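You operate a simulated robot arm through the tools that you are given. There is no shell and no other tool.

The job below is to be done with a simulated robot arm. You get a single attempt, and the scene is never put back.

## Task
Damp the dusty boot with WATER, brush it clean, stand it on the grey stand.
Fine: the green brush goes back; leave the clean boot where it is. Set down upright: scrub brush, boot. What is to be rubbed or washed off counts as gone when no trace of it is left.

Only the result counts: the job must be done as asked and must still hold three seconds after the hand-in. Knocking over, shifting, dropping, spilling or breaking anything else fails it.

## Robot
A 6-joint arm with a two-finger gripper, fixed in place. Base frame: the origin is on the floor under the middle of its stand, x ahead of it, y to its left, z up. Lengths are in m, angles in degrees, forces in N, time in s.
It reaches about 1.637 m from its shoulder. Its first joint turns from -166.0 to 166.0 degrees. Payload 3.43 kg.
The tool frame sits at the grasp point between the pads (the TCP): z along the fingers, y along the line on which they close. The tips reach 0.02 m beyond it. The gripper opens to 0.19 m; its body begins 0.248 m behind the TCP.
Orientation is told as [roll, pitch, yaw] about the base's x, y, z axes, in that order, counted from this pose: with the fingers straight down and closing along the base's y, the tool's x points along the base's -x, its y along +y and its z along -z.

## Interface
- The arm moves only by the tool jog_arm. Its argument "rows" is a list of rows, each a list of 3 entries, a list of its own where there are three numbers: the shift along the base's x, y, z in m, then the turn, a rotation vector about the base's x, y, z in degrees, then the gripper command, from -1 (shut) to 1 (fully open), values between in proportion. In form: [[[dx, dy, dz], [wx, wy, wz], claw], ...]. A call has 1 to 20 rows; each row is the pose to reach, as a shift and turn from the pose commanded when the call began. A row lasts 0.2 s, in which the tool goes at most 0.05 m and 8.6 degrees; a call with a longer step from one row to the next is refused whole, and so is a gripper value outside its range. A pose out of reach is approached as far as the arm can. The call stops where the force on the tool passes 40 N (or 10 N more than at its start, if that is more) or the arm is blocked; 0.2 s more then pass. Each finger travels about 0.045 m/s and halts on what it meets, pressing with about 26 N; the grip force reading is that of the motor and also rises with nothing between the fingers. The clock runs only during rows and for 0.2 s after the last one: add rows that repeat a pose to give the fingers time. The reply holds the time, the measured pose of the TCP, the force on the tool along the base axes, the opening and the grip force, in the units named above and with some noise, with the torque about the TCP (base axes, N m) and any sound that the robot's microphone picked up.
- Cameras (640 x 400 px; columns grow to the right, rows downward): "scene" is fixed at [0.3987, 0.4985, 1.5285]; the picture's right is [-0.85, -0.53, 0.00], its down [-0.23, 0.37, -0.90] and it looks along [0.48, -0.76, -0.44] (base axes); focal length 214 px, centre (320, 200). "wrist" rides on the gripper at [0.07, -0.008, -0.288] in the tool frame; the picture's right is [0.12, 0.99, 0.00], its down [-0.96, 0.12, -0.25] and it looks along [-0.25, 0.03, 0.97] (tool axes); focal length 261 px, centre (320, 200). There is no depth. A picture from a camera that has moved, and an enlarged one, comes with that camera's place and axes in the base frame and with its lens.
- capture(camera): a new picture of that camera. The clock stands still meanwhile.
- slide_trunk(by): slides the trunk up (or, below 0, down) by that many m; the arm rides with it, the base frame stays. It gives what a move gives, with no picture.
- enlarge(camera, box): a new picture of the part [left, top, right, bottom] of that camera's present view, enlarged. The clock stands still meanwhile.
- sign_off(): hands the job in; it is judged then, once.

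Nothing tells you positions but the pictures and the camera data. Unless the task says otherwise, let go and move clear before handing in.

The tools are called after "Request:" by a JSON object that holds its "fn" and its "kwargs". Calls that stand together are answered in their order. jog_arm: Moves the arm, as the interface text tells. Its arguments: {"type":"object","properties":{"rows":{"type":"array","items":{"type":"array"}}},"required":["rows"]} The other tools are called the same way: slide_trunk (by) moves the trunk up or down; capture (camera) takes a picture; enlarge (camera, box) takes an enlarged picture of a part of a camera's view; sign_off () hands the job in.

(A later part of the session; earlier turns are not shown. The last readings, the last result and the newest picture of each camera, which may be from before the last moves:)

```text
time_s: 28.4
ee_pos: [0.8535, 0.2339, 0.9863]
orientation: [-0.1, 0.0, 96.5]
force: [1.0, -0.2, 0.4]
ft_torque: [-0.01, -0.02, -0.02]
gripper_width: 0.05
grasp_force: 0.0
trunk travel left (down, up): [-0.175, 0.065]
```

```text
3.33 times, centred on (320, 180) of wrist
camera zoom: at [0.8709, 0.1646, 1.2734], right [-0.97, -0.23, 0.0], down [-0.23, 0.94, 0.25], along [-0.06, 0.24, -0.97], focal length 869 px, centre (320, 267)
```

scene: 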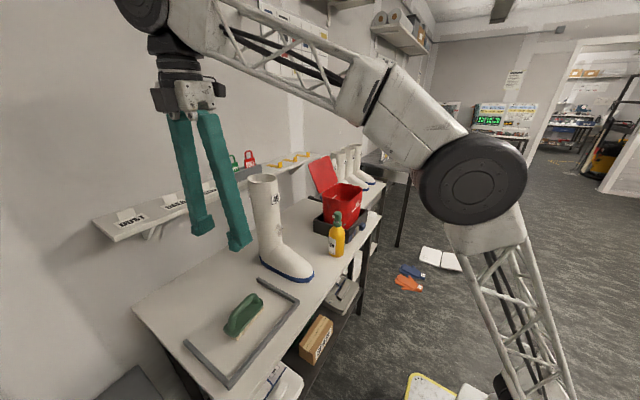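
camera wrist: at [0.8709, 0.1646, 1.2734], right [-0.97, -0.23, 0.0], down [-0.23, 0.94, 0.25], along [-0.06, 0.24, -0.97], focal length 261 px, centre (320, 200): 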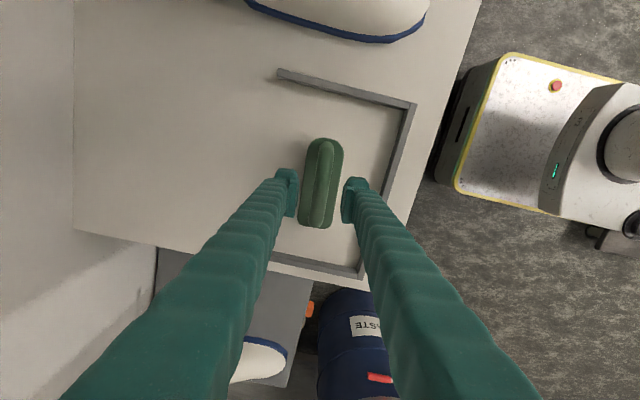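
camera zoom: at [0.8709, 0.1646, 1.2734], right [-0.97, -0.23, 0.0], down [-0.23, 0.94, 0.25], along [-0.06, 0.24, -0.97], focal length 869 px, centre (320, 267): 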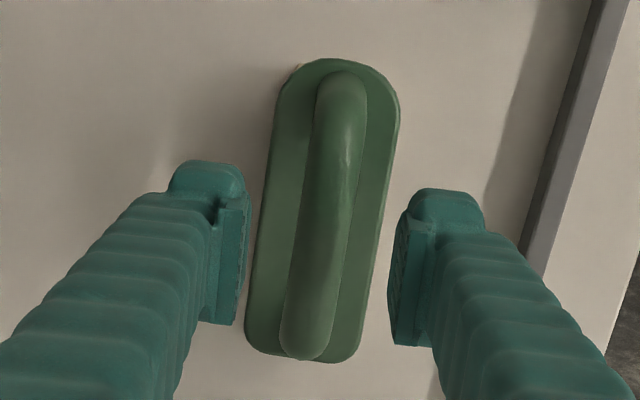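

Aligned within a few mm. Descend so the tips sit just above the brush plate.

Request:
{"fn": "jog_arm", "kwargs": {"rows": [[[-0.001, 0, -0.03], [0, 0, 0], -0.474], [[-0.002, 0, -0.06], [0, 0, 0], -0.474], [[-0.002, 0, -0.068], [0, 0, 0], -0.474], [[-0.002, 0, -0.072], [0, 0, 0], -0.474], [[-0.002, 0, -0.072], [0, 0, 0], -0.474]]}}

Request:
{"fn": "enlarge", "kwargs": {"camera": "scene", "box": [210, 280, 290, 350]}}

Request:
{"fn": "enlarge", "kwargs": {"camera": "wrist", "box": [260, 120, 380, 240]}}

```text
time_s: 29.6
ee_pos: [0.8511, 0.2339, 0.915]
orientation: [0.0, 0.1, 96.6]
force: [0.0, -0.2, -0.2]
ft_torque: [0.01, 0.02, -0.02]
gripper_width: 0.0501
grasp_force: 0.1
trunk travel left (down, up): [-0.175, 0.065]
```

```text
5.71 times, centred on (250, 315) of scene
camera zoom: at [0.3987, 0.4985, 1.5285], right [-0.85, -0.53, 0.0], down [-0.23, 0.37, -0.9], along [0.48, -0.76, -0.44], focal length 1226 px, centre (720, -457)
```

zoom: 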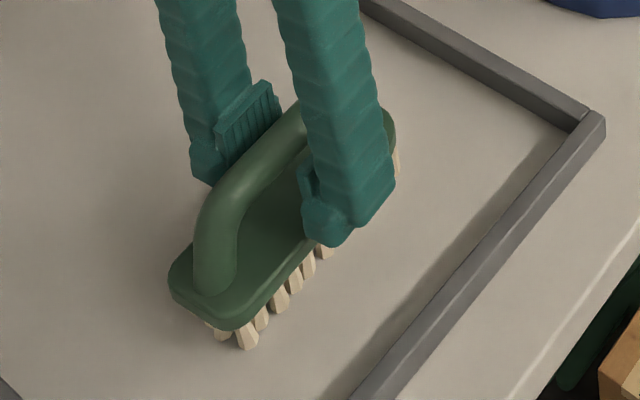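

```text
3.33 times, centred on (320, 180) of wrist
camera zoom: at [0.8685, 0.165, 1.2019], right [-0.97, -0.23, 0.0], down [-0.23, 0.94, 0.25], along [-0.06, 0.24, -0.97], focal length 869 px, centre (320, 267)
```

zoom: 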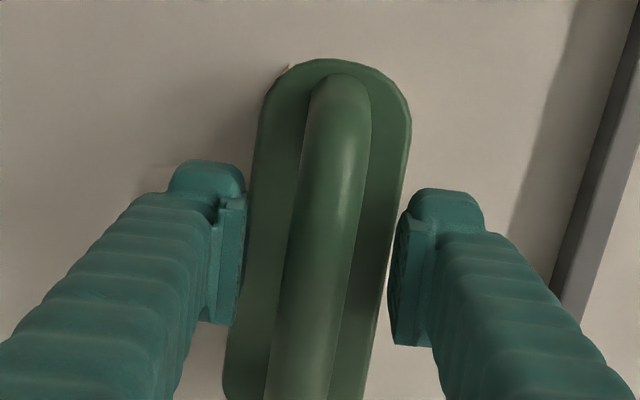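

Request:
{"fn": "jog_arm", "kwargs": {"rows": [[[0, 0, 0], [0, 0, 0], -0.6], [[0, 0, 0], [0, 0, 0], -0.75], [[0, 0, 0], [0, 0, 0], -0.9], [[0, 0, 0], [0, 0, 0], -1], [[0, 0, 0], [0, 0, 0], -1]]}}

Request:
{"fn": "enlarge", "kwargs": {"camera": "scene", "box": [210, 280, 290, 350]}}

Request:
{"fn": "enlarge", "kwargs": {"camera": "wrist", "box": [260, 120, 380, 240]}}

```text
time_s: 30.8
ee_pos: [0.8507, 0.2345, 0.9155]
orientation: [0.0, 0.0, 96.6]
force: [-0.1, 0.0, -0.7]
ft_torque: [0.0, 0.04, 0.04]
gripper_width: 0.017
grasp_force: 26.1
trunk travel left (down, up): [-0.175, 0.065]
```

```text
5.71 times, centred on (250, 315) of scene
camera zoom: at [0.3987, 0.4985, 1.5285], right [-0.85, -0.53, 0.0], down [-0.23, 0.37, -0.9], along [0.48, -0.76, -0.44], focal length 1226 px, centre (720, -457)
```

zoom: 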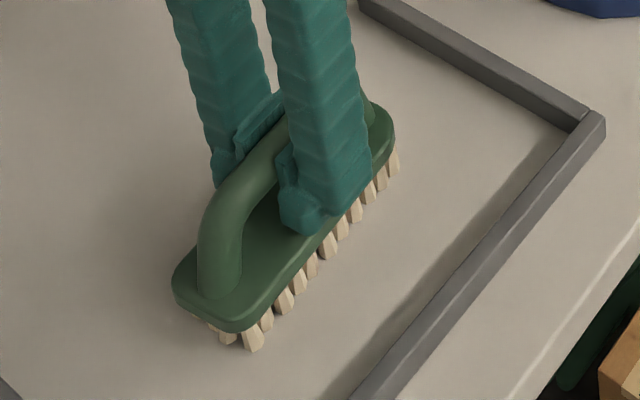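

```text
3.33 times, centred on (320, 180) of wrist
camera zoom: at [0.8685, 0.165, 1.2021], right [-0.97, -0.23, 0.0], down [-0.23, 0.94, 0.25], along [-0.06, 0.24, -0.97], focal length 869 px, centre (320, 267)
```

zoom: 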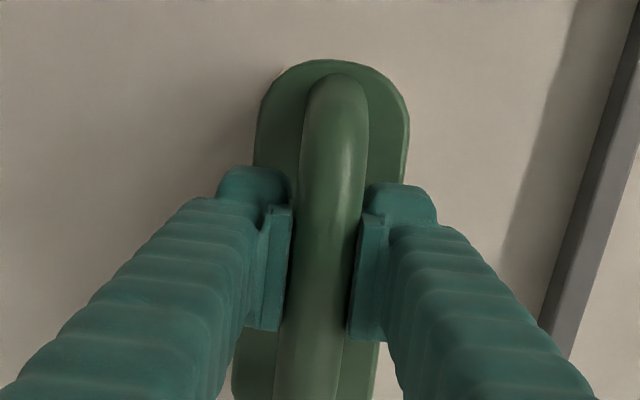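

Handle gripped (width 0.017). Grip pose recorded: (0.8507, 0.2345, 0.9155), yaw 96.6. Lifting.

Request:
{"fn": "jog_arm", "kwargs": {"rows": [[[0, 0, 0.01], [0, 0, 0], -1], [[0, 0, 0.03], [0, 0, 0], -1], [[0, 0, 0.06], [0, 0, 0], -1], [[0, 0, 0.1], [0, 0, 0], -1], [[0, 0, 0.15], [0, 0, 0], -1], [[0, 0, 0.2], [0, 0, 0], -1], [[0, 0, 0.2], [0, 0, 0], -1]]}}

Request:
{"fn": "enlarge", "kwargs": {"camera": "scene", "box": [170, 150, 330, 300]}}

Request:
{"fn": "capture", "kwargs": {"camera": "wrist"}}

```text
time_s: 32.4
ee_pos: [0.8509, 0.2318, 1.1145]
orientation: [0.1, -0.1, 96.6]
force: [-0.1, 0.6, -1.6]
ft_torque: [-0.02, 0.0, 0.04]
gripper_width: 0.0168
grasp_force: 26.5
trunk travel left (down, up): [-0.175, 0.065]
```

```text
2.67 times, centred on (250, 225) of scene
camera zoom: at [0.3987, 0.4985, 1.5285], right [-0.85, -0.53, 0.0], down [-0.23, 0.37, -0.9], along [0.48, -0.76, -0.44], focal length 572 px, centre (507, 133)
```

zoom: 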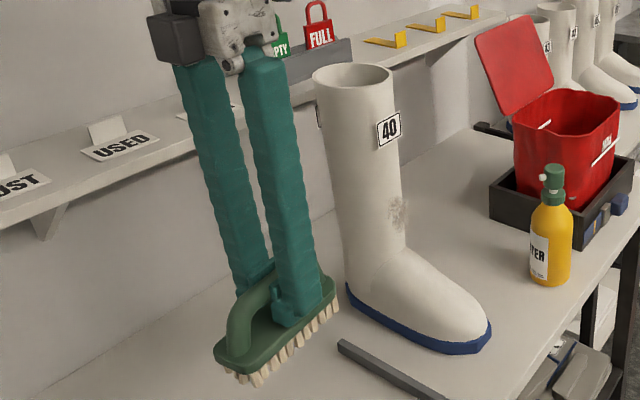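

```text
taken
camera wrist: at [0.8681, 0.1628, 1.401], right [-0.97, -0.23, 0.0], down [-0.23, 0.94, 0.25], along [-0.06, 0.24, -0.97], focal length 261 px, centre (320, 200)
```

wrist: 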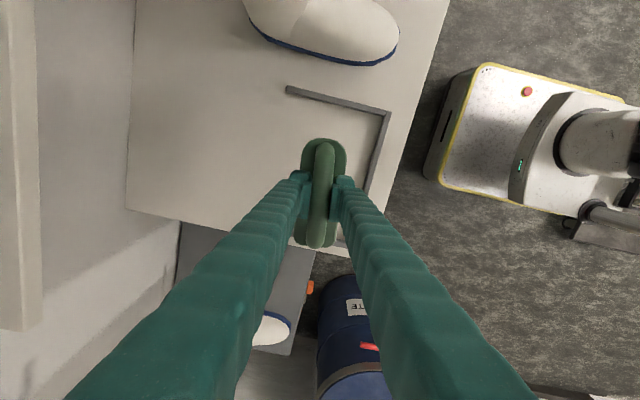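

Brush lifted securely. Now I'll square the yaw to 90° and then tilt the tool so the bristles face +x (toward the boot's front), at a clear spot.

Request:
{"fn": "jog_arm", "kwargs": {"rows": [[[-0.02, -0.005, -0.005], [0, 0, -3.3], -1], [[-0.04, -0.01, -0.01], [0, 0, -6.6], -1], [[-0.04, -0.01, -0.01], [0, 0, -6.6], -1]]}}

Request:
{"fn": "jog_arm", "kwargs": {"rows": [[[0, 0, 0], [0, -8, 0], -1], [[0, 0, 0], [0, -16, 0], -1], [[0, 0, 0], [0, -24, 0], -1], [[0, 0, 0], [0, -32, 0], -1], [[0, 0, 0], [0, -40, 0], -1], [[0, 0, 0], [0, -45, 0], -1], [[0, 0, 0], [0, -45, 0], -1]]}}

Request:
{"fn": "capture", "kwargs": {"camera": "scene"}}

```text
time_s: 33.2
ee_pos: [0.8119, 0.224, 1.1042]
orientation: [0.0, -0.1, 90.0]
force: [0.3, -1.1, -0.8]
ft_torque: [-0.02, -0.02, 0.03]
gripper_width: 0.017
grasp_force: 25.8
trunk travel left (down, up): [-0.175, 0.065]
```

```text
time_s: 34.8
ee_pos: [0.8111, 0.2235, 1.1052]
orientation: [-45.0, -0.1, 90.0]
force: [0.4, -0.3, -1.0]
ft_torque: [-0.02, 0.05, -0.01]
gripper_width: 0.0167
grasp_force: 25.9
trunk travel left (down, up): [-0.175, 0.065]
```

```text
taken
```

scene: 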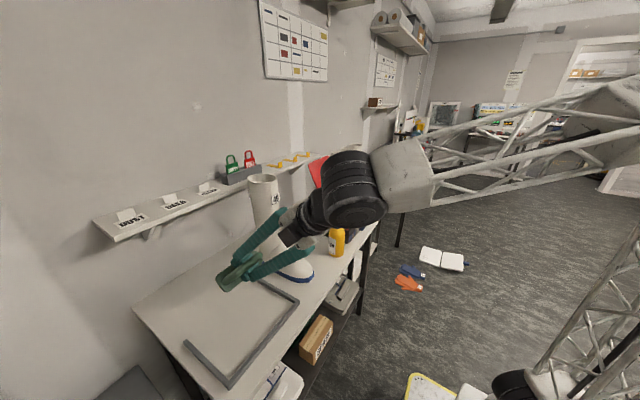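

Request:
{"fn": "jog_arm", "kwargs": {"rows": [[[0, 0, 0], [0, -8, 0], -1], [[0, 0, 0], [0, -16, 0], -1], [[0, 0, 0], [0, -24, 0], -1], [[0, 0, 0], [0, -32, 0], -1], [[0, 0, 0], [0, -40, 0], -1], [[0, 0, 0], [0, -45, 0], -1], [[0, 0, 0], [0, -45, 0], -1]]}}

Request:
{"fn": "capture", "kwargs": {"camera": "scene"}}

Request:
{"fn": "capture", "kwargs": {"camera": "wrist"}}

```text
time_s: 36.4
ee_pos: [0.8108, 0.2243, 1.1046]
orientation: [-90.0, 0.0, 90.0]
force: [0.6, 0.9, -1.5]
ft_torque: [0.0, 0.06, 0.0]
gripper_width: 0.017
grasp_force: 25.8
trunk travel left (down, up): [-0.175, 0.065]
```

```text
taken
```

scene: 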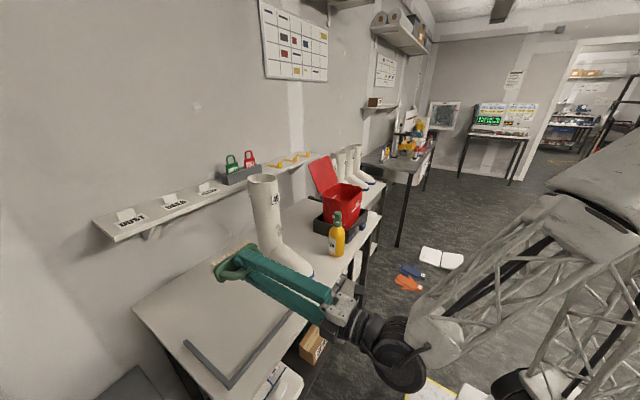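

```text
taken
camera wrist: at [0.524, 0.1534, 1.1124], right [0.0, -0.12, -0.99], down [-0.25, 0.96, -0.12], along [0.97, 0.25, -0.03], focal length 261 px, centre (320, 200)
```

wrist: 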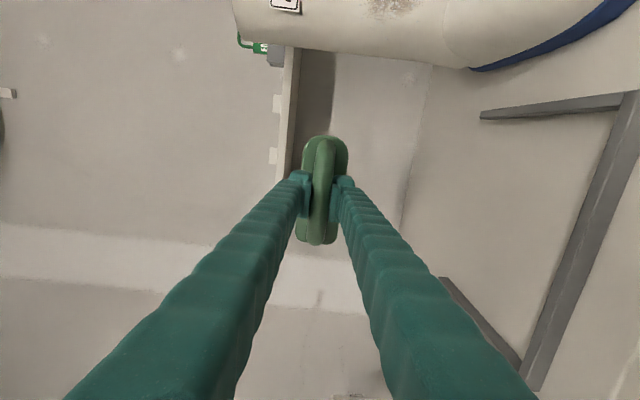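

Bristles now face +x. Moving in front of the dust patch at (0.81, -0.02, 1.035).

Request:
{"fn": "jog_arm", "kwargs": {"rows": [[[-0.005, -0.045, -0.01], [0, 0, 0], -1], [[-0.005, -0.09, -0.025], [0, 0, 0], -1], [[-0.005, -0.135, -0.04], [0, 0, 0], -1], [[-0.005, -0.18, -0.055], [0, 0, 0], -1], [[-0.005, -0.225, -0.07], [0, 0, 0], -1], [[-0.005, -0.245, -0.07], [0, 0, 0], -1], [[-0.005, -0.245, -0.07], [0, 0, 0], -1]]}}

Request:
{"fn": "enlarge", "kwargs": {"camera": "scene", "box": [220, 160, 380, 300]}}

Request:
{"fn": "capture", "kwargs": {"camera": "wrist"}}

```text
time_s: 38.0
ee_pos: [0.8488, 0.0325, 1.0851]
orientation: [-89.1, 0.1, 85.8]
force: [0.5, 0.4, -1.2]
ft_torque: [0.03, 0.03, -0.05]
gripper_width: 0.0171
grasp_force: 26.4
out of reach, approached as far as the arm can: row 2, 3, 4, 5, 6, 7
trunk travel left (down, up): [-0.175, 0.065]
```

```text
2.86 times, centred on (300, 230) of scene
camera zoom: at [0.3987, 0.4985, 1.5285], right [-0.85, -0.53, 0.0], down [-0.23, 0.37, -0.9], along [0.48, -0.76, -0.44], focal length 613 px, centre (377, 114)
```

zoom: 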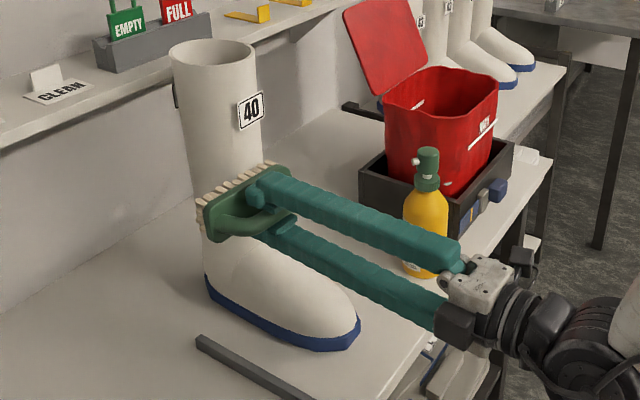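

```text
taken
camera wrist: at [0.5569, -0.0162, 1.0979], right [-0.02, -0.12, -0.99], down [-0.18, 0.98, -0.11], along [0.98, 0.17, -0.05], focal length 261 px, centre (320, 200)
```

wrist: 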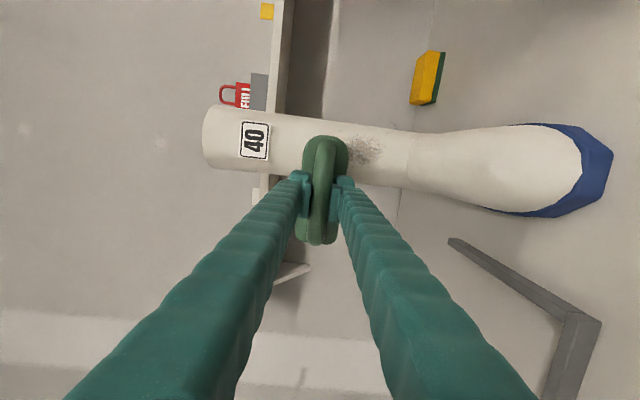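

The arm is folded too tight there. I'll back off to +y, raise, and lower the trunk so the wrist is farther from the shoulder.

Request:
{"fn": "jog_arm", "kwargs": {"rows": [[[-0.01, 0.04, 0.01], [0, 0, 1], -1], [[-0.02, 0.085, 0.03], [0, -0.5, 2.5], -1], [[-0.03, 0.13, 0.05], [0, -0.9, 4.2], -1], [[-0.03, 0.17, 0.075], [0, -0.9, 4.2], -1], [[-0.03, 0.19, 0.11], [0, -0.9, 4.2], -1], [[-0.03, 0.19, 0.155], [0, -0.9, 4.2], -1], [[-0.03, 0.19, 0.2], [0, -0.9, 4.2], -1], [[-0.03, 0.19, 0.225], [0, -0.9, 4.2], -1], [[-0.03, 0.19, 0.225], [0, -0.9, 4.2], -1]]}}

Request:
{"fn": "capture", "kwargs": {"camera": "scene"}}

```text
refused: row 2 steps farther than a row can; nothing moved
```

```text
taken
```

scene: 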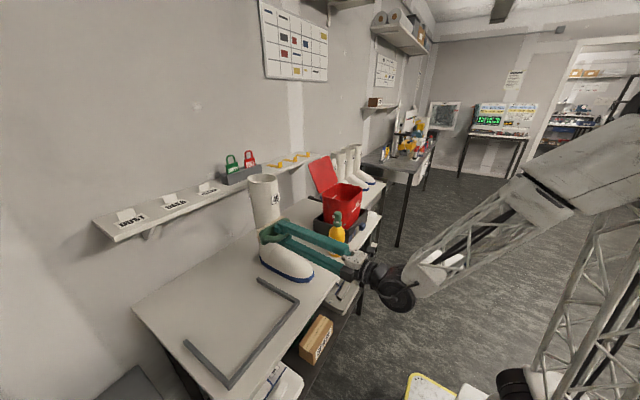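

Request:
{"fn": "jog_arm", "kwargs": {"rows": [[[-0.008, 0.03, 0.01], [0, 0, 1], -1], [[-0.016, 0.065, 0.025], [0, -0.5, 2.5], -1], [[-0.024, 0.1, 0.04], [0, -0.9, 4.2], -1], [[-0.03, 0.135, 0.06], [0, -0.9, 4.2], -1], [[-0.03, 0.165, 0.085], [0, -0.9, 4.2], -1], [[-0.03, 0.19, 0.115], [0, -0.9, 4.2], -1], [[-0.03, 0.19, 0.155], [0, -0.9, 4.2], -1], [[-0.03, 0.19, 0.195], [0, -0.9, 4.2], -1], [[-0.03, 0.19, 0.225], [0, -0.9, 4.2], -1], [[-0.03, 0.19, 0.225], [0, -0.9, 4.2], -1]]}}

Request:
{"fn": "capture", "kwargs": {"camera": "scene"}}

```text
time_s: 40.2
ee_pos: [0.8166, 0.2217, 1.3104]
orientation: [-90.0, 0.0, 90.0]
force: [0.5, -0.7, -1.5]
ft_torque: [0.02, 0.07, -0.02]
gripper_width: 0.0174
grasp_force: 26.2
trunk travel left (down, up): [-0.175, 0.065]
```

```text
taken
```

scene: 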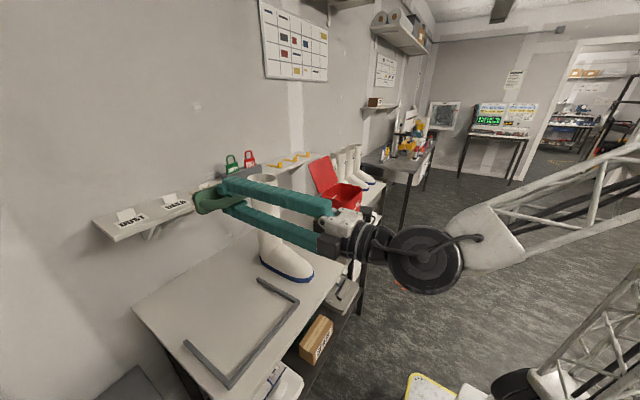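

Request:
{"fn": "slide_trunk", "kwargs": {"by": -0.17}}

Request:
{"fn": "capture", "kwargs": {"camera": "scene"}}

```text
time_s: 42.1
ee_pos: [0.8166, 0.2214, 1.14]
orientation: [-90.0, -0.1, 90.0]
force: [0.0, 0.0, -1.4]
ft_torque: [0.0, 0.07, 0.02]
gripper_width: 0.0173
grasp_force: 26.0
trunk travel left (down, up): [-0.005, 0.235]
```

```text
taken
```

scene: 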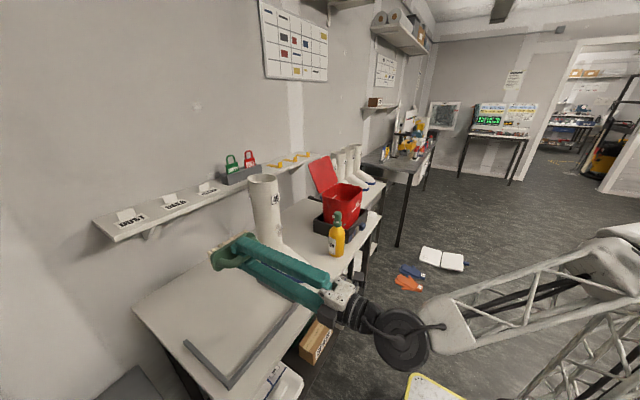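

Request:
{"fn": "jog_arm", "kwargs": {"rows": [[[-0.005, -0.04, -0.015], [0, 0, 0], -1], [[-0.007, -0.08, -0.03], [0, 0, 0], -1], [[-0.007, -0.12, -0.045], [0, 0, 0], -1], [[-0.007, -0.16, -0.06], [0, 0, 0], -1], [[-0.007, -0.2, -0.08], [0, 0, 0], -1], [[-0.007, -0.24, -0.1], [0, 0, 0], -1], [[-0.007, -0.242, -0.105], [0, 0, 0], -1], [[-0.007, -0.242, -0.105], [0, 0, 0], -1]]}}

Request:
{"fn": "enlarge", "kwargs": {"camera": "scene", "box": [220, 160, 380, 300]}}

Request:
{"fn": "capture", "kwargs": {"camera": "wrist"}}

```text
time_s: 43.9
ee_pos: [0.805, 0.0202, 1.0442]
orientation: [-89.3, 0.0, 87.1]
force: [0.8, -0.2, -1.2]
ft_torque: [0.02, 0.03, 0.01]
gripper_width: 0.0171
grasp_force: 25.9
out of reach, approached as far as the arm can: row 5, 6, 7, 8
trunk travel left (down, up): [-0.005, 0.235]
```

```text
2.86 times, centred on (300, 230) of scene
camera zoom: at [0.3987, 0.4985, 1.5285], right [-0.85, -0.53, 0.0], down [-0.23, 0.37, -0.9], along [0.48, -0.76, -0.44], focal length 613 px, centre (377, 114)
```

zoom: 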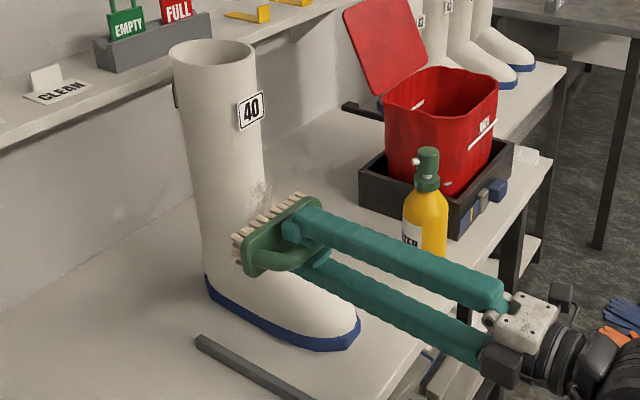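

```text
taken
camera wrist: at [0.5154, -0.0344, 1.0547], right [-0.02, -0.12, -0.99], down [-0.2, 0.97, -0.11], along [0.98, 0.2, -0.04], focal length 261 px, centre (320, 200)
```

wrist: 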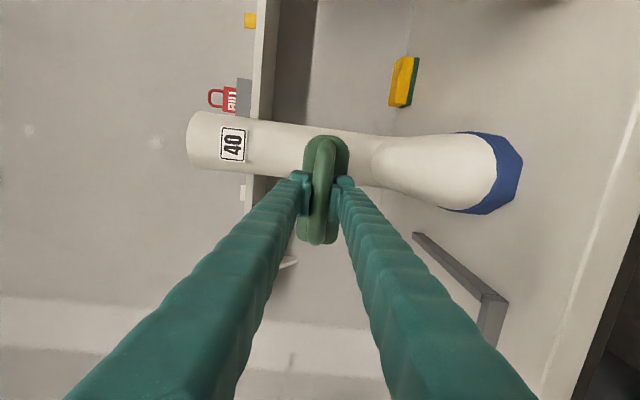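

Reach is nearly there; going slightly forward as well should be reachable. Moving to about (0.84, -0.02, 1.035), correcting orientation.

Request:
{"fn": "jog_arm", "kwargs": {"rows": [[[0.015, -0.005, 0], [0, -0.3, 1.5], -1], [[0.03, -0.02, -0.004], [0, -0.7, 2.9], -1], [[0.035, -0.041, -0.009], [0, -0.7, 2.9], -1], [[0.035, -0.041, -0.009], [0, -0.7, 2.9], -1]]}}

Request:
{"fn": "capture", "kwargs": {"camera": "wrist"}}

Request:
{"fn": "enlarge", "kwargs": {"camera": "scene", "box": [230, 170, 330, 270]}}

```text
time_s: 44.9
ee_pos: [0.8314, 0.0228, 1.0406]
orientation: [-89.5, 0.0, 87.0]
force: [0.2, 0.4, -0.4]
ft_torque: [-0.06, 0.04, 0.0]
gripper_width: 0.0171
grasp_force: 25.7
out of reach, approached as far as the arm can: row 1, 2, 3, 4
trunk travel left (down, up): [-0.005, 0.235]
```

```text
taken
camera wrist: at [0.5413, -0.0319, 1.0525], right [-0.02, -0.12, -0.99], down [-0.2, 0.97, -0.11], along [0.98, 0.19, -0.04], focal length 261 px, centre (320, 200)
```

wrist: 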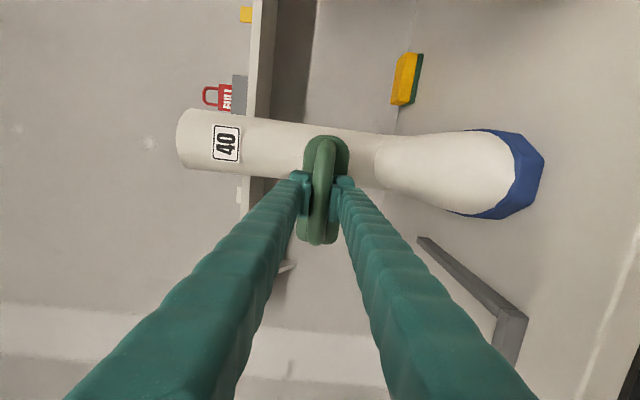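

```text
4.00 times, centred on (280, 220) of scene
camera zoom: at [0.3987, 0.4985, 1.5285], right [-0.85, -0.53, 0.0], down [-0.23, 0.37, -0.9], along [0.48, -0.76, -0.44], focal length 858 px, centre (480, 120)
```

zoom: 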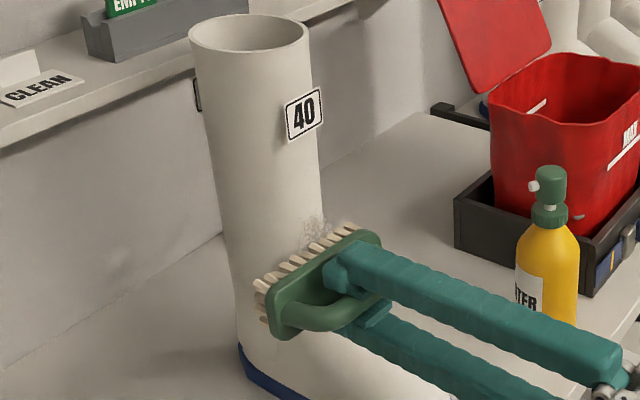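

The limit seems to be a wrist joint rather than distance. I'll back off slightly and probe which orientation/position combos are reachable.

Request:
{"fn": "jog_arm", "kwargs": {"rows": [[[-0.01, 0.03, 0.01], [0, 0, 1], -1], [[-0.015, 0.06, 0.03], [0, -0.5, 3], -1], [[-0.015, 0.08, 0.05], [0, -0.5, 3], -1], [[-0.015, 0.08, 0.05], [0, -0.5, 3], -1]]}}

Request:
{"fn": "jog_arm", "kwargs": {"rows": [[[0, 0, 0], [0, 0, 6], -1], [[0, 0, 0], [0, 0, 12], -1], [[0, 0, 0], [0, 0, 18], -1], [[0, 0, 0], [0, 0, 18], -1]]}}

Request:
{"fn": "capture", "kwargs": {"camera": "scene"}}

```text
time_s: 45.9
ee_pos: [0.8162, 0.1043, 1.0926]
orientation: [-89.9, -0.1, 89.9]
force: [0.9, -0.7, -2.3]
ft_torque: [-0.01, 0.08, 0.02]
gripper_width: 0.0173
grasp_force: 25.7
trunk travel left (down, up): [-0.005, 0.235]
```

```text
time_s: 46.9
ee_pos: [0.814, 0.1188, 1.0961]
orientation: [-89.6, 0.0, 95.0]
force: [0.1, 0.0, -1.4]
ft_torque: [0.01, 0.04, -0.01]
gripper_width: 0.0171
grasp_force: 25.8
out of reach, approached as far as the arm can: row 1, 2, 3, 4
trunk travel left (down, up): [-0.005, 0.235]
```

```text
taken
```

scene: 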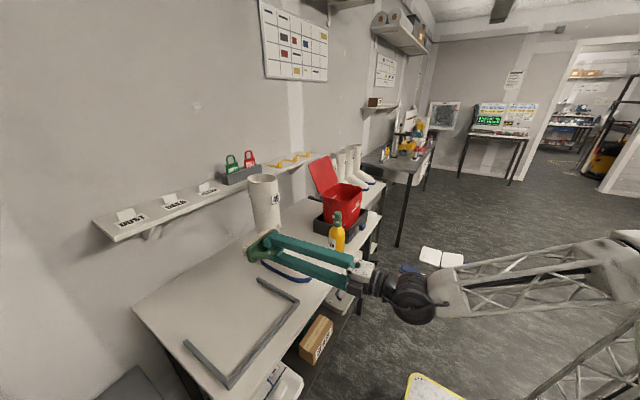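

It looks like a minimum fold distance. Tilting the tool ~12° downward raises the wrist and should free it. Trying that while moving in front of the dust.

Request:
{"fn": "jog_arm", "kwargs": {"rows": [[[0, 0, 0.005], [0, 6, -2.5], -1], [[0.003, -0.01, 0.01], [0, 12, -5], -1], [[0.006, -0.05, 0.0], [0, 12, -5], -1], [[0.01, -0.09, -0.02], [0, 12, -5], -1], [[0.01, -0.125, -0.04], [0, 12, -5], -1], [[0.01, -0.14, -0.05], [0, 12, -5], -1], [[0.01, -0.14, -0.05], [0, 12, -5], -1]]}}

Request:
{"fn": "capture", "kwargs": {"camera": "wrist"}}

Request:
{"fn": "enlarge", "kwargs": {"camera": "scene", "box": [230, 170, 350, 280]}}

```text
time_s: 48.5
ee_pos: [0.8217, 0.0007, 1.0536]
orientation: [-77.3, -0.2, 88.1]
force: [-0.8, -0.5, -1.2]
ft_torque: [-0.03, 0.06, 0.0]
gripper_width: 0.0169
grasp_force: 25.5
out of reach, approached as far as the arm can: row 5, 6, 7
trunk travel left (down, up): [-0.005, 0.235]
```

```text
taken
camera wrist: at [0.5419, -0.0608, 1.1224], right [-0.22, -0.11, -0.97], down [-0.24, 0.97, -0.06], along [0.95, 0.22, -0.24], focal length 261 px, centre (320, 200)
```

wrist: 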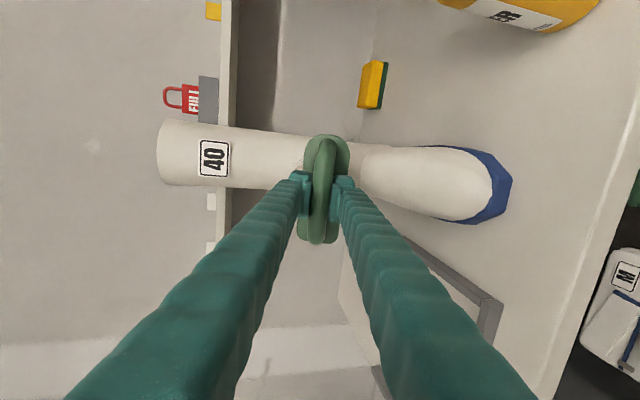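

```text
3.64 times, centred on (290, 225) of scene
camera zoom: at [0.3987, 0.4985, 1.5285], right [-0.85, -0.53, 0.0], down [-0.23, 0.37, -0.9], along [0.48, -0.76, -0.44], focal length 780 px, centre (429, 109)
```

zoom: 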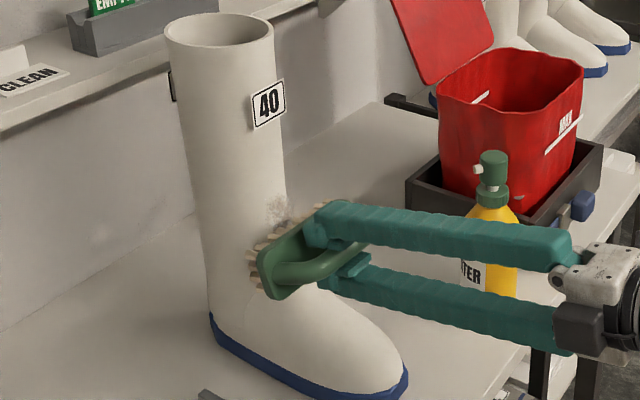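

Tilting helps. I'll tilt a bit more (≈20°) and go forward slightly to reach y≈-0.02.

Request:
{"fn": "jog_arm", "kwargs": {"rows": [[[0.003, 0.0, 0.004], [0, 5, 0.8], -1], [[0.006, -0.008, 0.006], [0, 8, 1.9], -1], [[0.01, -0.021, 0.006], [0, 8, 1.9], -1], [[0.01, -0.021, 0.006], [0, 8, 1.9], -1]]}}

Request:
{"fn": "capture", "kwargs": {"camera": "wrist"}}

Request:
{"fn": "enlarge", "kwargs": {"camera": "scene", "box": [230, 170, 350, 280]}}

```text
time_s: 49.5
ee_pos: [0.8317, -0.0195, 1.0564]
orientation: [-69.4, 1.6, 92.5]
force: [1.3, 0.5, -0.8]
ft_torque: [0.02, 0.27, -0.1]
gripper_width: 0.0174
grasp_force: 26.1
out of reach, approached as far as the arm can: row 1, 2, 3
trunk travel left (down, up): [-0.005, 0.235]
```

```text
taken
camera wrist: at [0.5687, -0.0982, 1.1663], right [-0.34, -0.16, -0.93], down [-0.31, 0.95, -0.05], along [0.89, 0.27, -0.37], focal length 261 px, centre (320, 200)
```

wrist: 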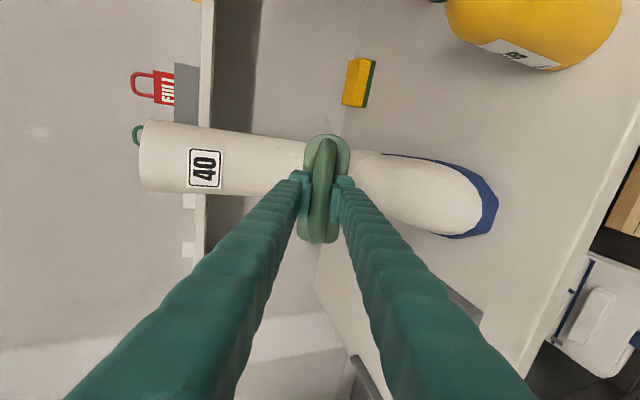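

```text
3.64 times, centred on (290, 225) of scene
camera zoom: at [0.3987, 0.4985, 1.5285], right [-0.85, -0.53, 0.0], down [-0.23, 0.37, -0.9], along [0.48, -0.76, -0.44], focal length 780 px, centre (429, 109)
```

zoom: 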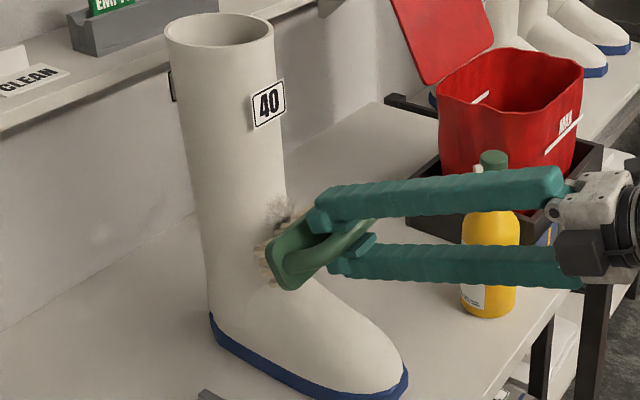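

I'm right in front of the patch with ~20° tilt. Advancing slowly in +x to find contact.

Request:
{"fn": "jog_arm", "kwargs": {"rows": [[[0.005, 0, 0], [0, 0, 0], -1], [[0.009, 0, 0], [0, 0, 0], -1], [[0.012, 0, 0], [0, 0, 0], -1], [[0.014, 0, 0], [0, 0, 0], -1]]}}

Request:
{"fn": "enlarge", "kwargs": {"camera": "scene", "box": [250, 190, 320, 260]}}

```text
time_s: 50.5
ee_pos: [0.8474, -0.0187, 1.0577]
orientation: [-69.8, -0.6, 91.8]
force: [0.5, 0.0, -1.1]
ft_torque: [0.02, 0.1, -0.02]
gripper_width: 0.0171
grasp_force: 26.3
trunk travel left (down, up): [-0.005, 0.235]
```

```text
5.71 times, centred on (285, 225) of scene
camera zoom: at [0.3987, 0.4985, 1.5285], right [-0.85, -0.53, 0.0], down [-0.23, 0.37, -0.9], along [0.48, -0.76, -0.44], focal length 1226 px, centre (520, 57)
```

zoom: 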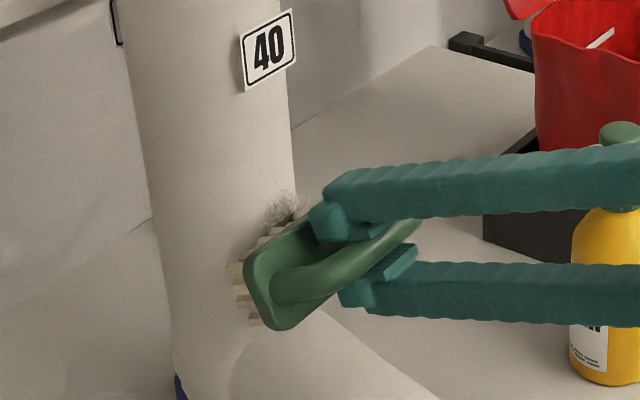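

Request:
{"fn": "jog_arm", "kwargs": {"rows": [[[0.003, 0, -0.004], [0, -4, 0], -1], [[0.006, 0, -0.008], [0, -8, -1], -1], [[0.009, 0, -0.01], [0, -8, -1], -1], [[0.012, 0, -0.01], [0, -8, -1], -1]]}}

Request:
{"fn": "enlarge", "kwargs": {"camera": "scene", "box": [250, 190, 320, 260]}}

Request:
{"fn": "capture", "kwargs": {"camera": "wrist"}}

```text
time_s: 51.5
ee_pos: [0.8585, -0.019, 1.0479]
orientation: [-77.8, -0.2, 90.7]
force: [-1.0, 0.2, 0.0]
ft_torque: [-0.04, 0.01, -0.02]
gripper_width: 0.0171
grasp_force: 26.2
out of reach, approached as far as the arm can: row 1, 2
trunk travel left (down, up): [-0.005, 0.235]
```

```text
5.71 times, centred on (285, 225) of scene
camera zoom: at [0.3987, 0.4985, 1.5285], right [-0.85, -0.53, 0.0], down [-0.23, 0.37, -0.9], along [0.48, -0.76, -0.44], focal length 1226 px, centre (520, 57)
```

zoom: 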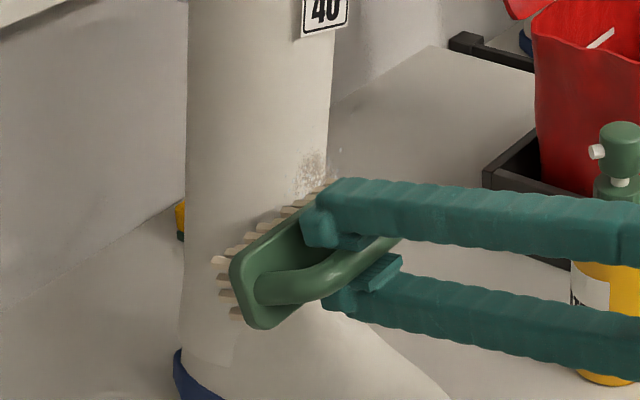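

```text
taken
camera wrist: at [0.5812, -0.0938, 1.1158], right [-0.21, -0.12, -0.97], down [-0.28, 0.96, -0.05], along [0.94, 0.26, -0.23], focal length 261 px, centre (320, 200)
```

wrist: 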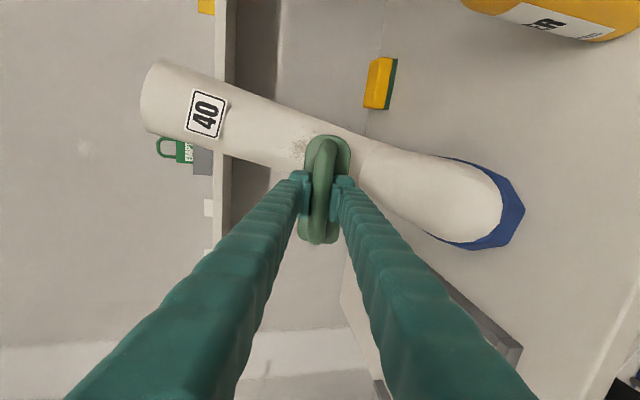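

The boot has moved/leaned from contact. Checking the whole scene before doing anything.

Request:
{"fn": "capture", "kwargs": {"camera": "scene"}}

Request:
{"fn": "enlarge", "kwargs": {"camera": "scene", "box": [220, 150, 360, 300]}}

```text
taken
```

scene: 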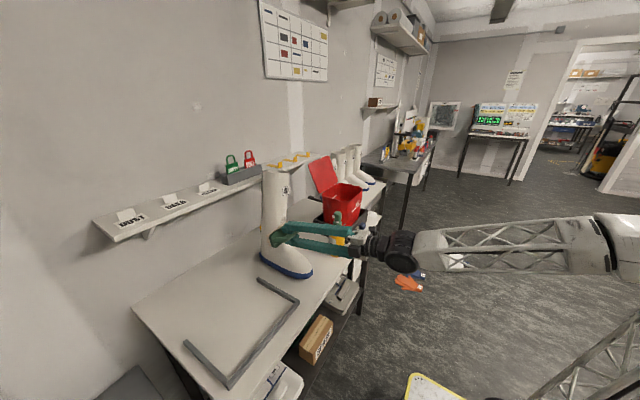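

```text
2.67 times, centred on (290, 225) of scene
camera zoom: at [0.3987, 0.4985, 1.5285], right [-0.85, -0.53, 0.0], down [-0.23, 0.37, -0.9], along [0.48, -0.76, -0.44], focal length 572 px, centre (400, 133)
```

zoom: 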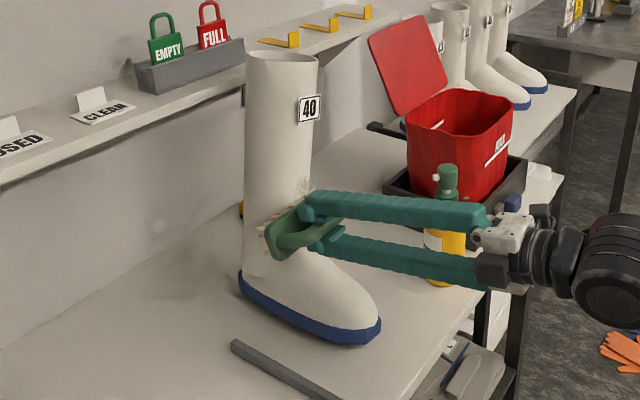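

Request:
{"fn": "enlarge", "kwargs": {"camera": "wrist", "box": [250, 90, 430, 250]}}

Request:
{"fn": "enlarge", "kwargs": {"camera": "scene", "box": [245, 215, 325, 285]}}

Request:
{"fn": "enlarge", "kwargs": {"camera": "wrist", "box": [120, 40, 540, 270]}}

```text
2.50 times, centred on (340, 170) of wrist
camera zoom: at [0.5812, -0.0938, 1.1158], right [-0.21, -0.12, -0.97], down [-0.28, 0.96, -0.05], along [0.94, 0.26, -0.23], focal length 652 px, centre (270, 275)
```

zoom: 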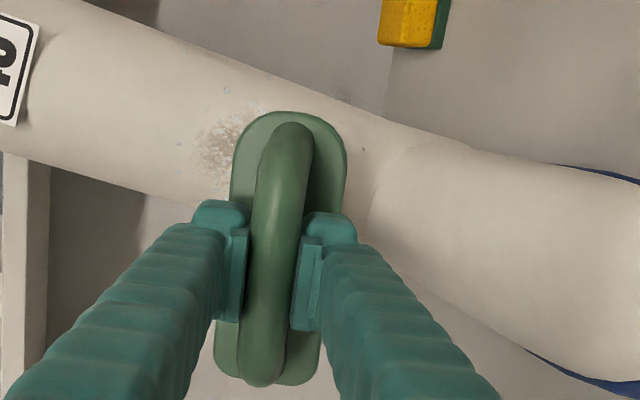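

```text
5.71 times, centred on (285, 250) of scene
camera zoom: at [0.3987, 0.4985, 1.5285], right [-0.85, -0.53, 0.0], down [-0.23, 0.37, -0.9], along [0.48, -0.76, -0.44], focal length 1226 px, centre (520, -86)
```

zoom: 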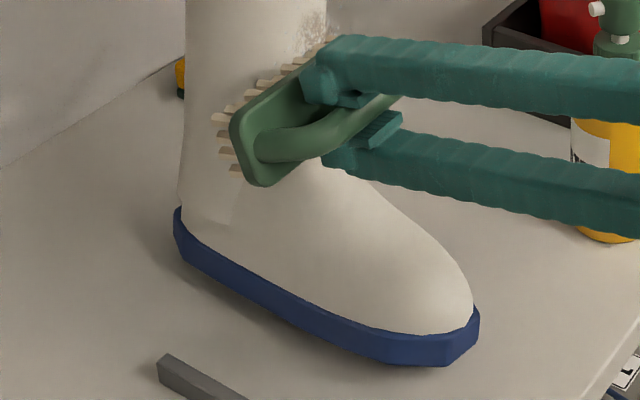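

```text
1.52 times, centred on (330, 155) of wrist
camera zoom: at [0.5812, -0.0938, 1.1158], right [-0.21, -0.12, -0.97], down [-0.28, 0.96, -0.05], along [0.94, 0.26, -0.23], focal length 397 px, centre (305, 269)
```

zoom: 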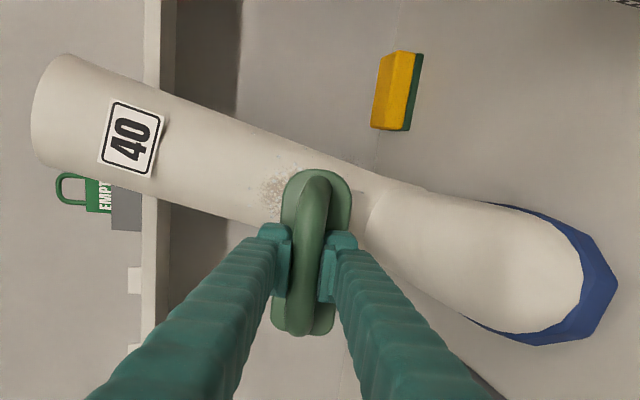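

The boot leans ~10° toward -y. I'll hold still one short row to see whether it is static against the brush.

Request:
{"fn": "jog_arm", "kwargs": {"rows": [[[0, 0, 0], [0, 0, 0], -1]]}}

Request:
{"fn": "capture", "kwargs": {"camera": "wrist"}}

Request:
{"fn": "enlarge", "kwargs": {"camera": "scene", "box": [220, 150, 360, 300]}}

```text
time_s: 51.9
ee_pos: [0.8595, -0.0197, 1.0474]
orientation: [-77.9, -0.3, 90.9]
force: [-2.4, 1.0, -1.1]
ft_torque: [-0.01, 0.02, 0.02]
gripper_width: 0.017
grasp_force: 26.7
trunk travel left (down, up): [-0.005, 0.235]
```

```text
taken
camera wrist: at [0.5811, -0.0939, 1.1156], right [-0.21, -0.11, -0.97], down [-0.28, 0.96, -0.05], along [0.94, 0.26, -0.23], focal length 261 px, centre (320, 200)
```

wrist: 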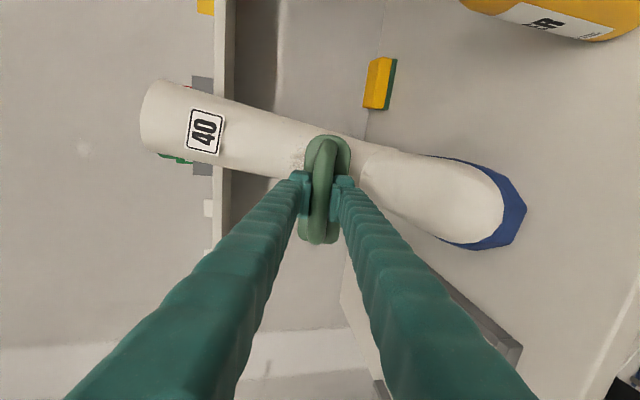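

```text
2.67 times, centred on (290, 225) of scene
camera zoom: at [0.3987, 0.4985, 1.5285], right [-0.85, -0.53, 0.0], down [-0.23, 0.37, -0.9], along [0.48, -0.76, -0.44], focal length 572 px, centre (400, 133)
```

zoom: 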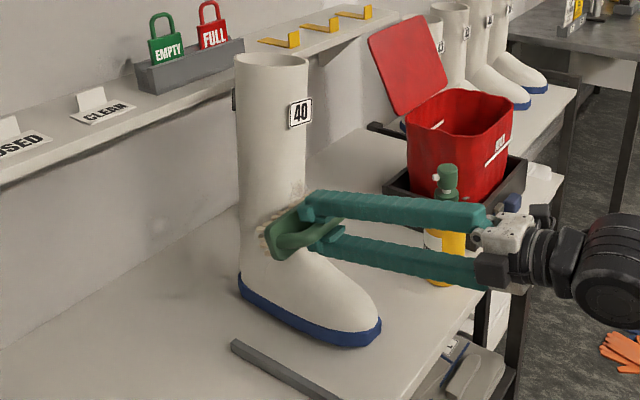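

It's rocking back upright. Hold a bit more and let it settle.

Request:
{"fn": "jog_arm", "kwargs": {"rows": [[[0, 0, 0], [0, 0, 0], -1], [[0, 0, 0], [0, 0, 0], -1]]}}

Request:
{"fn": "capture", "kwargs": {"camera": "wrist"}}

Request:
{"fn": "enlarge", "kwargs": {"camera": "scene", "box": [220, 150, 360, 300]}}

```text
time_s: 52.5
ee_pos: [0.8595, -0.0195, 1.0467]
orientation: [-77.8, -0.4, 90.9]
force: [-2.6, 1.5, -0.8]
ft_torque: [0.0, 0.0, 0.05]
gripper_width: 0.0171
grasp_force: 25.7
trunk travel left (down, up): [-0.005, 0.235]
```

```text
taken
camera wrist: at [0.5811, -0.094, 1.1157], right [-0.21, -0.11, -0.97], down [-0.28, 0.96, -0.05], along [0.94, 0.26, -0.23], focal length 261 px, centre (320, 200)
```

wrist: 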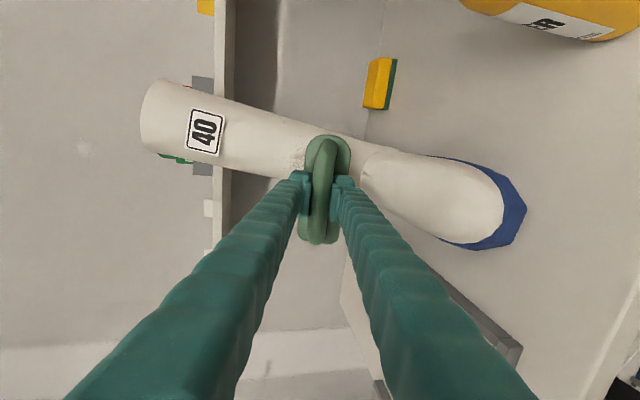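

```text
2.67 times, centred on (290, 225) of scene
camera zoom: at [0.3987, 0.4985, 1.5285], right [-0.85, -0.53, 0.0], down [-0.23, 0.37, -0.9], along [0.48, -0.76, -0.44], focal length 572 px, centre (400, 133)
```

zoom: 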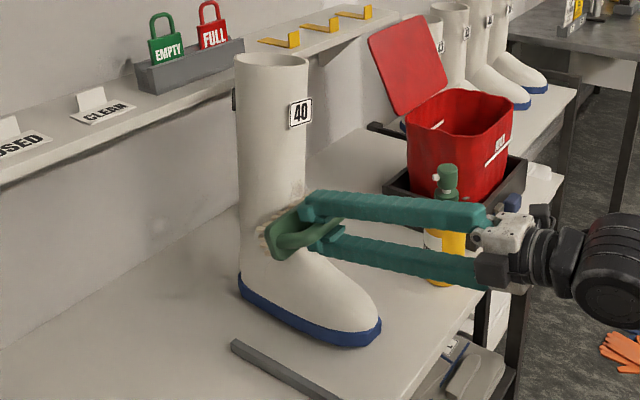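

The boot is statically leaning, dragged by bristle friction. I'll ease the brush back in +y slowly so it comes upright again gently.

Request:
{"fn": "jog_arm", "kwargs": {"rows": [[[0, 0.004, 0], [0, 0, 0], -1], [[0, 0.008, 0], [0, 0, 0], -1], [[0, 0.012, 0], [0, 0, 0], -1], [[0, 0.016, 0], [0, 0, 0], -1], [[0, 0.02, 0], [0, 0, 0], -1]]}}

Request:
{"fn": "capture", "kwargs": {"camera": "wrist"}}

Request:
{"fn": "enlarge", "kwargs": {"camera": "scene", "box": [220, 150, 360, 300]}}

```text
time_s: 53.7
ee_pos: [0.8574, -0.0003, 1.0466]
orientation: [-77.6, -0.4, 90.8]
force: [-2.9, 1.4, -2.0]
ft_torque: [0.0, 0.08, 0.01]
gripper_width: 0.0168
grasp_force: 25.9
trunk travel left (down, up): [-0.005, 0.235]
```

```text
taken
camera wrist: at [0.5813, -0.074, 1.1155], right [-0.21, -0.11, -0.97], down [-0.28, 0.96, -0.05], along [0.94, 0.26, -0.23], focal length 261 px, centre (320, 200)
```

wrist: 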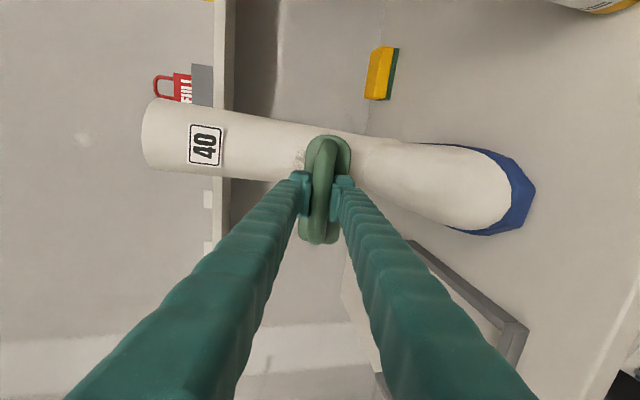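

```text
2.67 times, centred on (290, 225) of scene
camera zoom: at [0.3987, 0.4985, 1.5285], right [-0.85, -0.53, 0.0], down [-0.23, 0.37, -0.9], along [0.48, -0.76, -0.44], focal length 572 px, centre (400, 133)
```

zoom: 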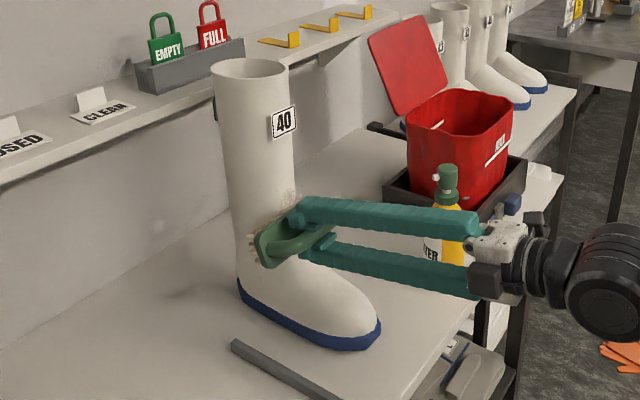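

Request:
{"fn": "jog_arm", "kwargs": {"rows": [[[0, 0.004, 0], [0, 0, 0], -1], [[0, 0.008, 0], [0, 0, 0], -1], [[0, 0.011, 0], [0, 0, 0], -1], [[0, 0.011, 0], [0, 0, 0], -1]]}}

Request:
{"fn": "capture", "kwargs": {"camera": "wrist"}}

Request:
{"fn": "enlarge", "kwargs": {"camera": "scene", "box": [220, 150, 360, 300]}}

```text
time_s: 54.7
ee_pos: [0.8584, 0.0115, 1.0471]
orientation: [-77.8, -0.4, 90.6]
force: [-3.9, -0.1, 0.2]
ft_torque: [-0.06, -0.05, -0.25]
gripper_width: 0.0173
grasp_force: 25.4
trunk travel left (down, up): [-0.005, 0.235]
```

```text
taken
camera wrist: at [0.5807, -0.0628, 1.1154], right [-0.21, -0.11, -0.97], down [-0.28, 0.96, -0.05], along [0.94, 0.26, -0.23], focal length 261 px, centre (320, 200)
```

wrist: 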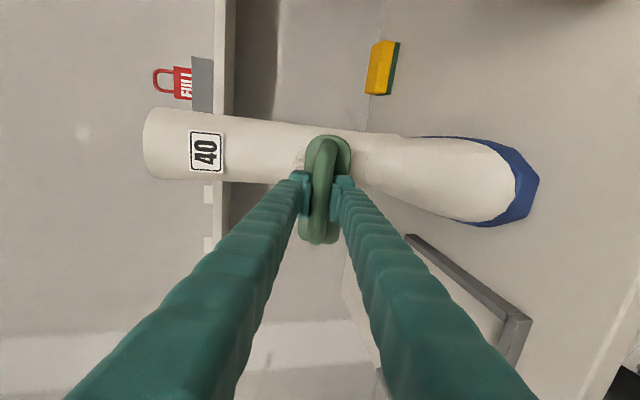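

```text
2.67 times, centred on (290, 225) of scene
camera zoom: at [0.3987, 0.4985, 1.5285], right [-0.85, -0.53, 0.0], down [-0.23, 0.37, -0.9], along [0.48, -0.76, -0.44], focal length 572 px, centre (400, 133)
```

zoom: 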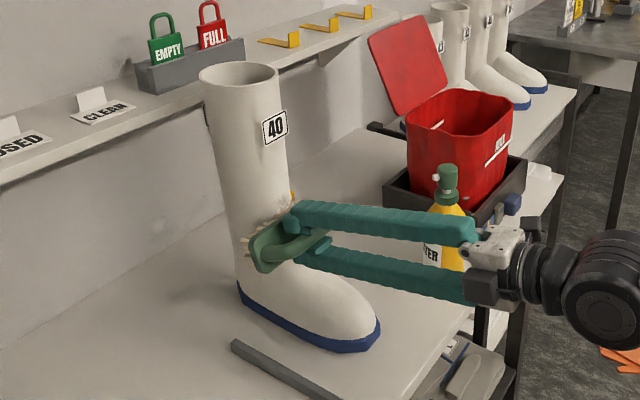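

The boot is upright again, with ~4 N bristle contact on the front. Now gentle vertical scrubbing strokes (no sideways drag).

Request:
{"fn": "jog_arm", "kwargs": {"rows": [[[-0.001, 0, 0.008], [0, 0, 0], -1], [[-0.001, 0, 0.016], [0, 0, 0], -1], [[-0.001, 0, 0.008], [0, 0, 0], -1], [[-0.001, 0, 0], [0, 0, 0], -1], [[-0.001, 0, -0.008], [0, 0, 0], -1], [[-0.001, 0, -0.016], [0, 0, 0], -1], [[-0.001, 0, -0.008], [0, 0, 0], -1], [[-0.001, 0, 0], [0, 0, 0], -1]]}}

Request:
{"fn": "capture", "kwargs": {"camera": "wrist"}}

Request:
{"fn": "enlarge", "kwargs": {"camera": "scene", "box": [220, 150, 360, 300]}}

```text
time_s: 56.5
ee_pos: [0.8585, 0.0133, 1.0468]
orientation: [-77.6, -0.3, 90.7]
force: [-3.1, 0.1, -2.8]
ft_torque: [0.01, 0.12, -0.08]
gripper_width: 0.0171
grasp_force: 26.1
trunk travel left (down, up): [-0.005, 0.235]
```

```text
taken
camera wrist: at [0.5806, -0.0627, 1.116], right [-0.21, -0.11, -0.97], down [-0.28, 0.96, -0.05], along [0.94, 0.26, -0.23], focal length 261 px, centre (320, 200)
```

wrist: 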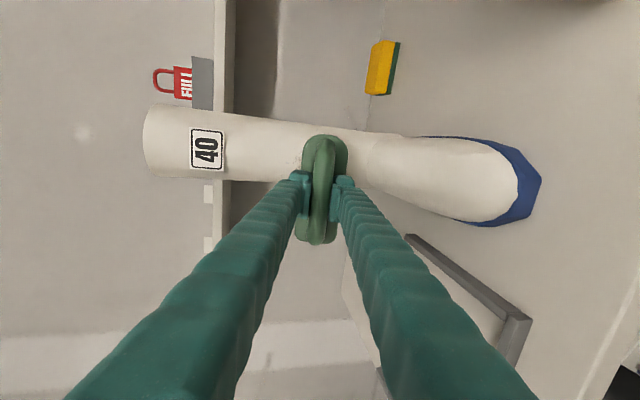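

```text
2.67 times, centred on (290, 225) of scene
camera zoom: at [0.3987, 0.4985, 1.5285], right [-0.85, -0.53, 0.0], down [-0.23, 0.37, -0.9], along [0.48, -0.76, -0.44], focal length 572 px, centre (400, 133)
```

zoom: 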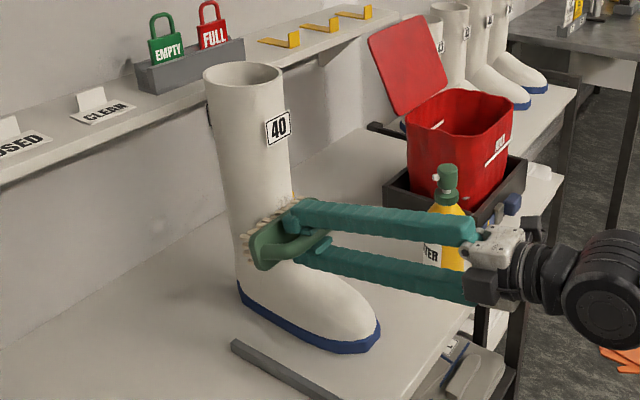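

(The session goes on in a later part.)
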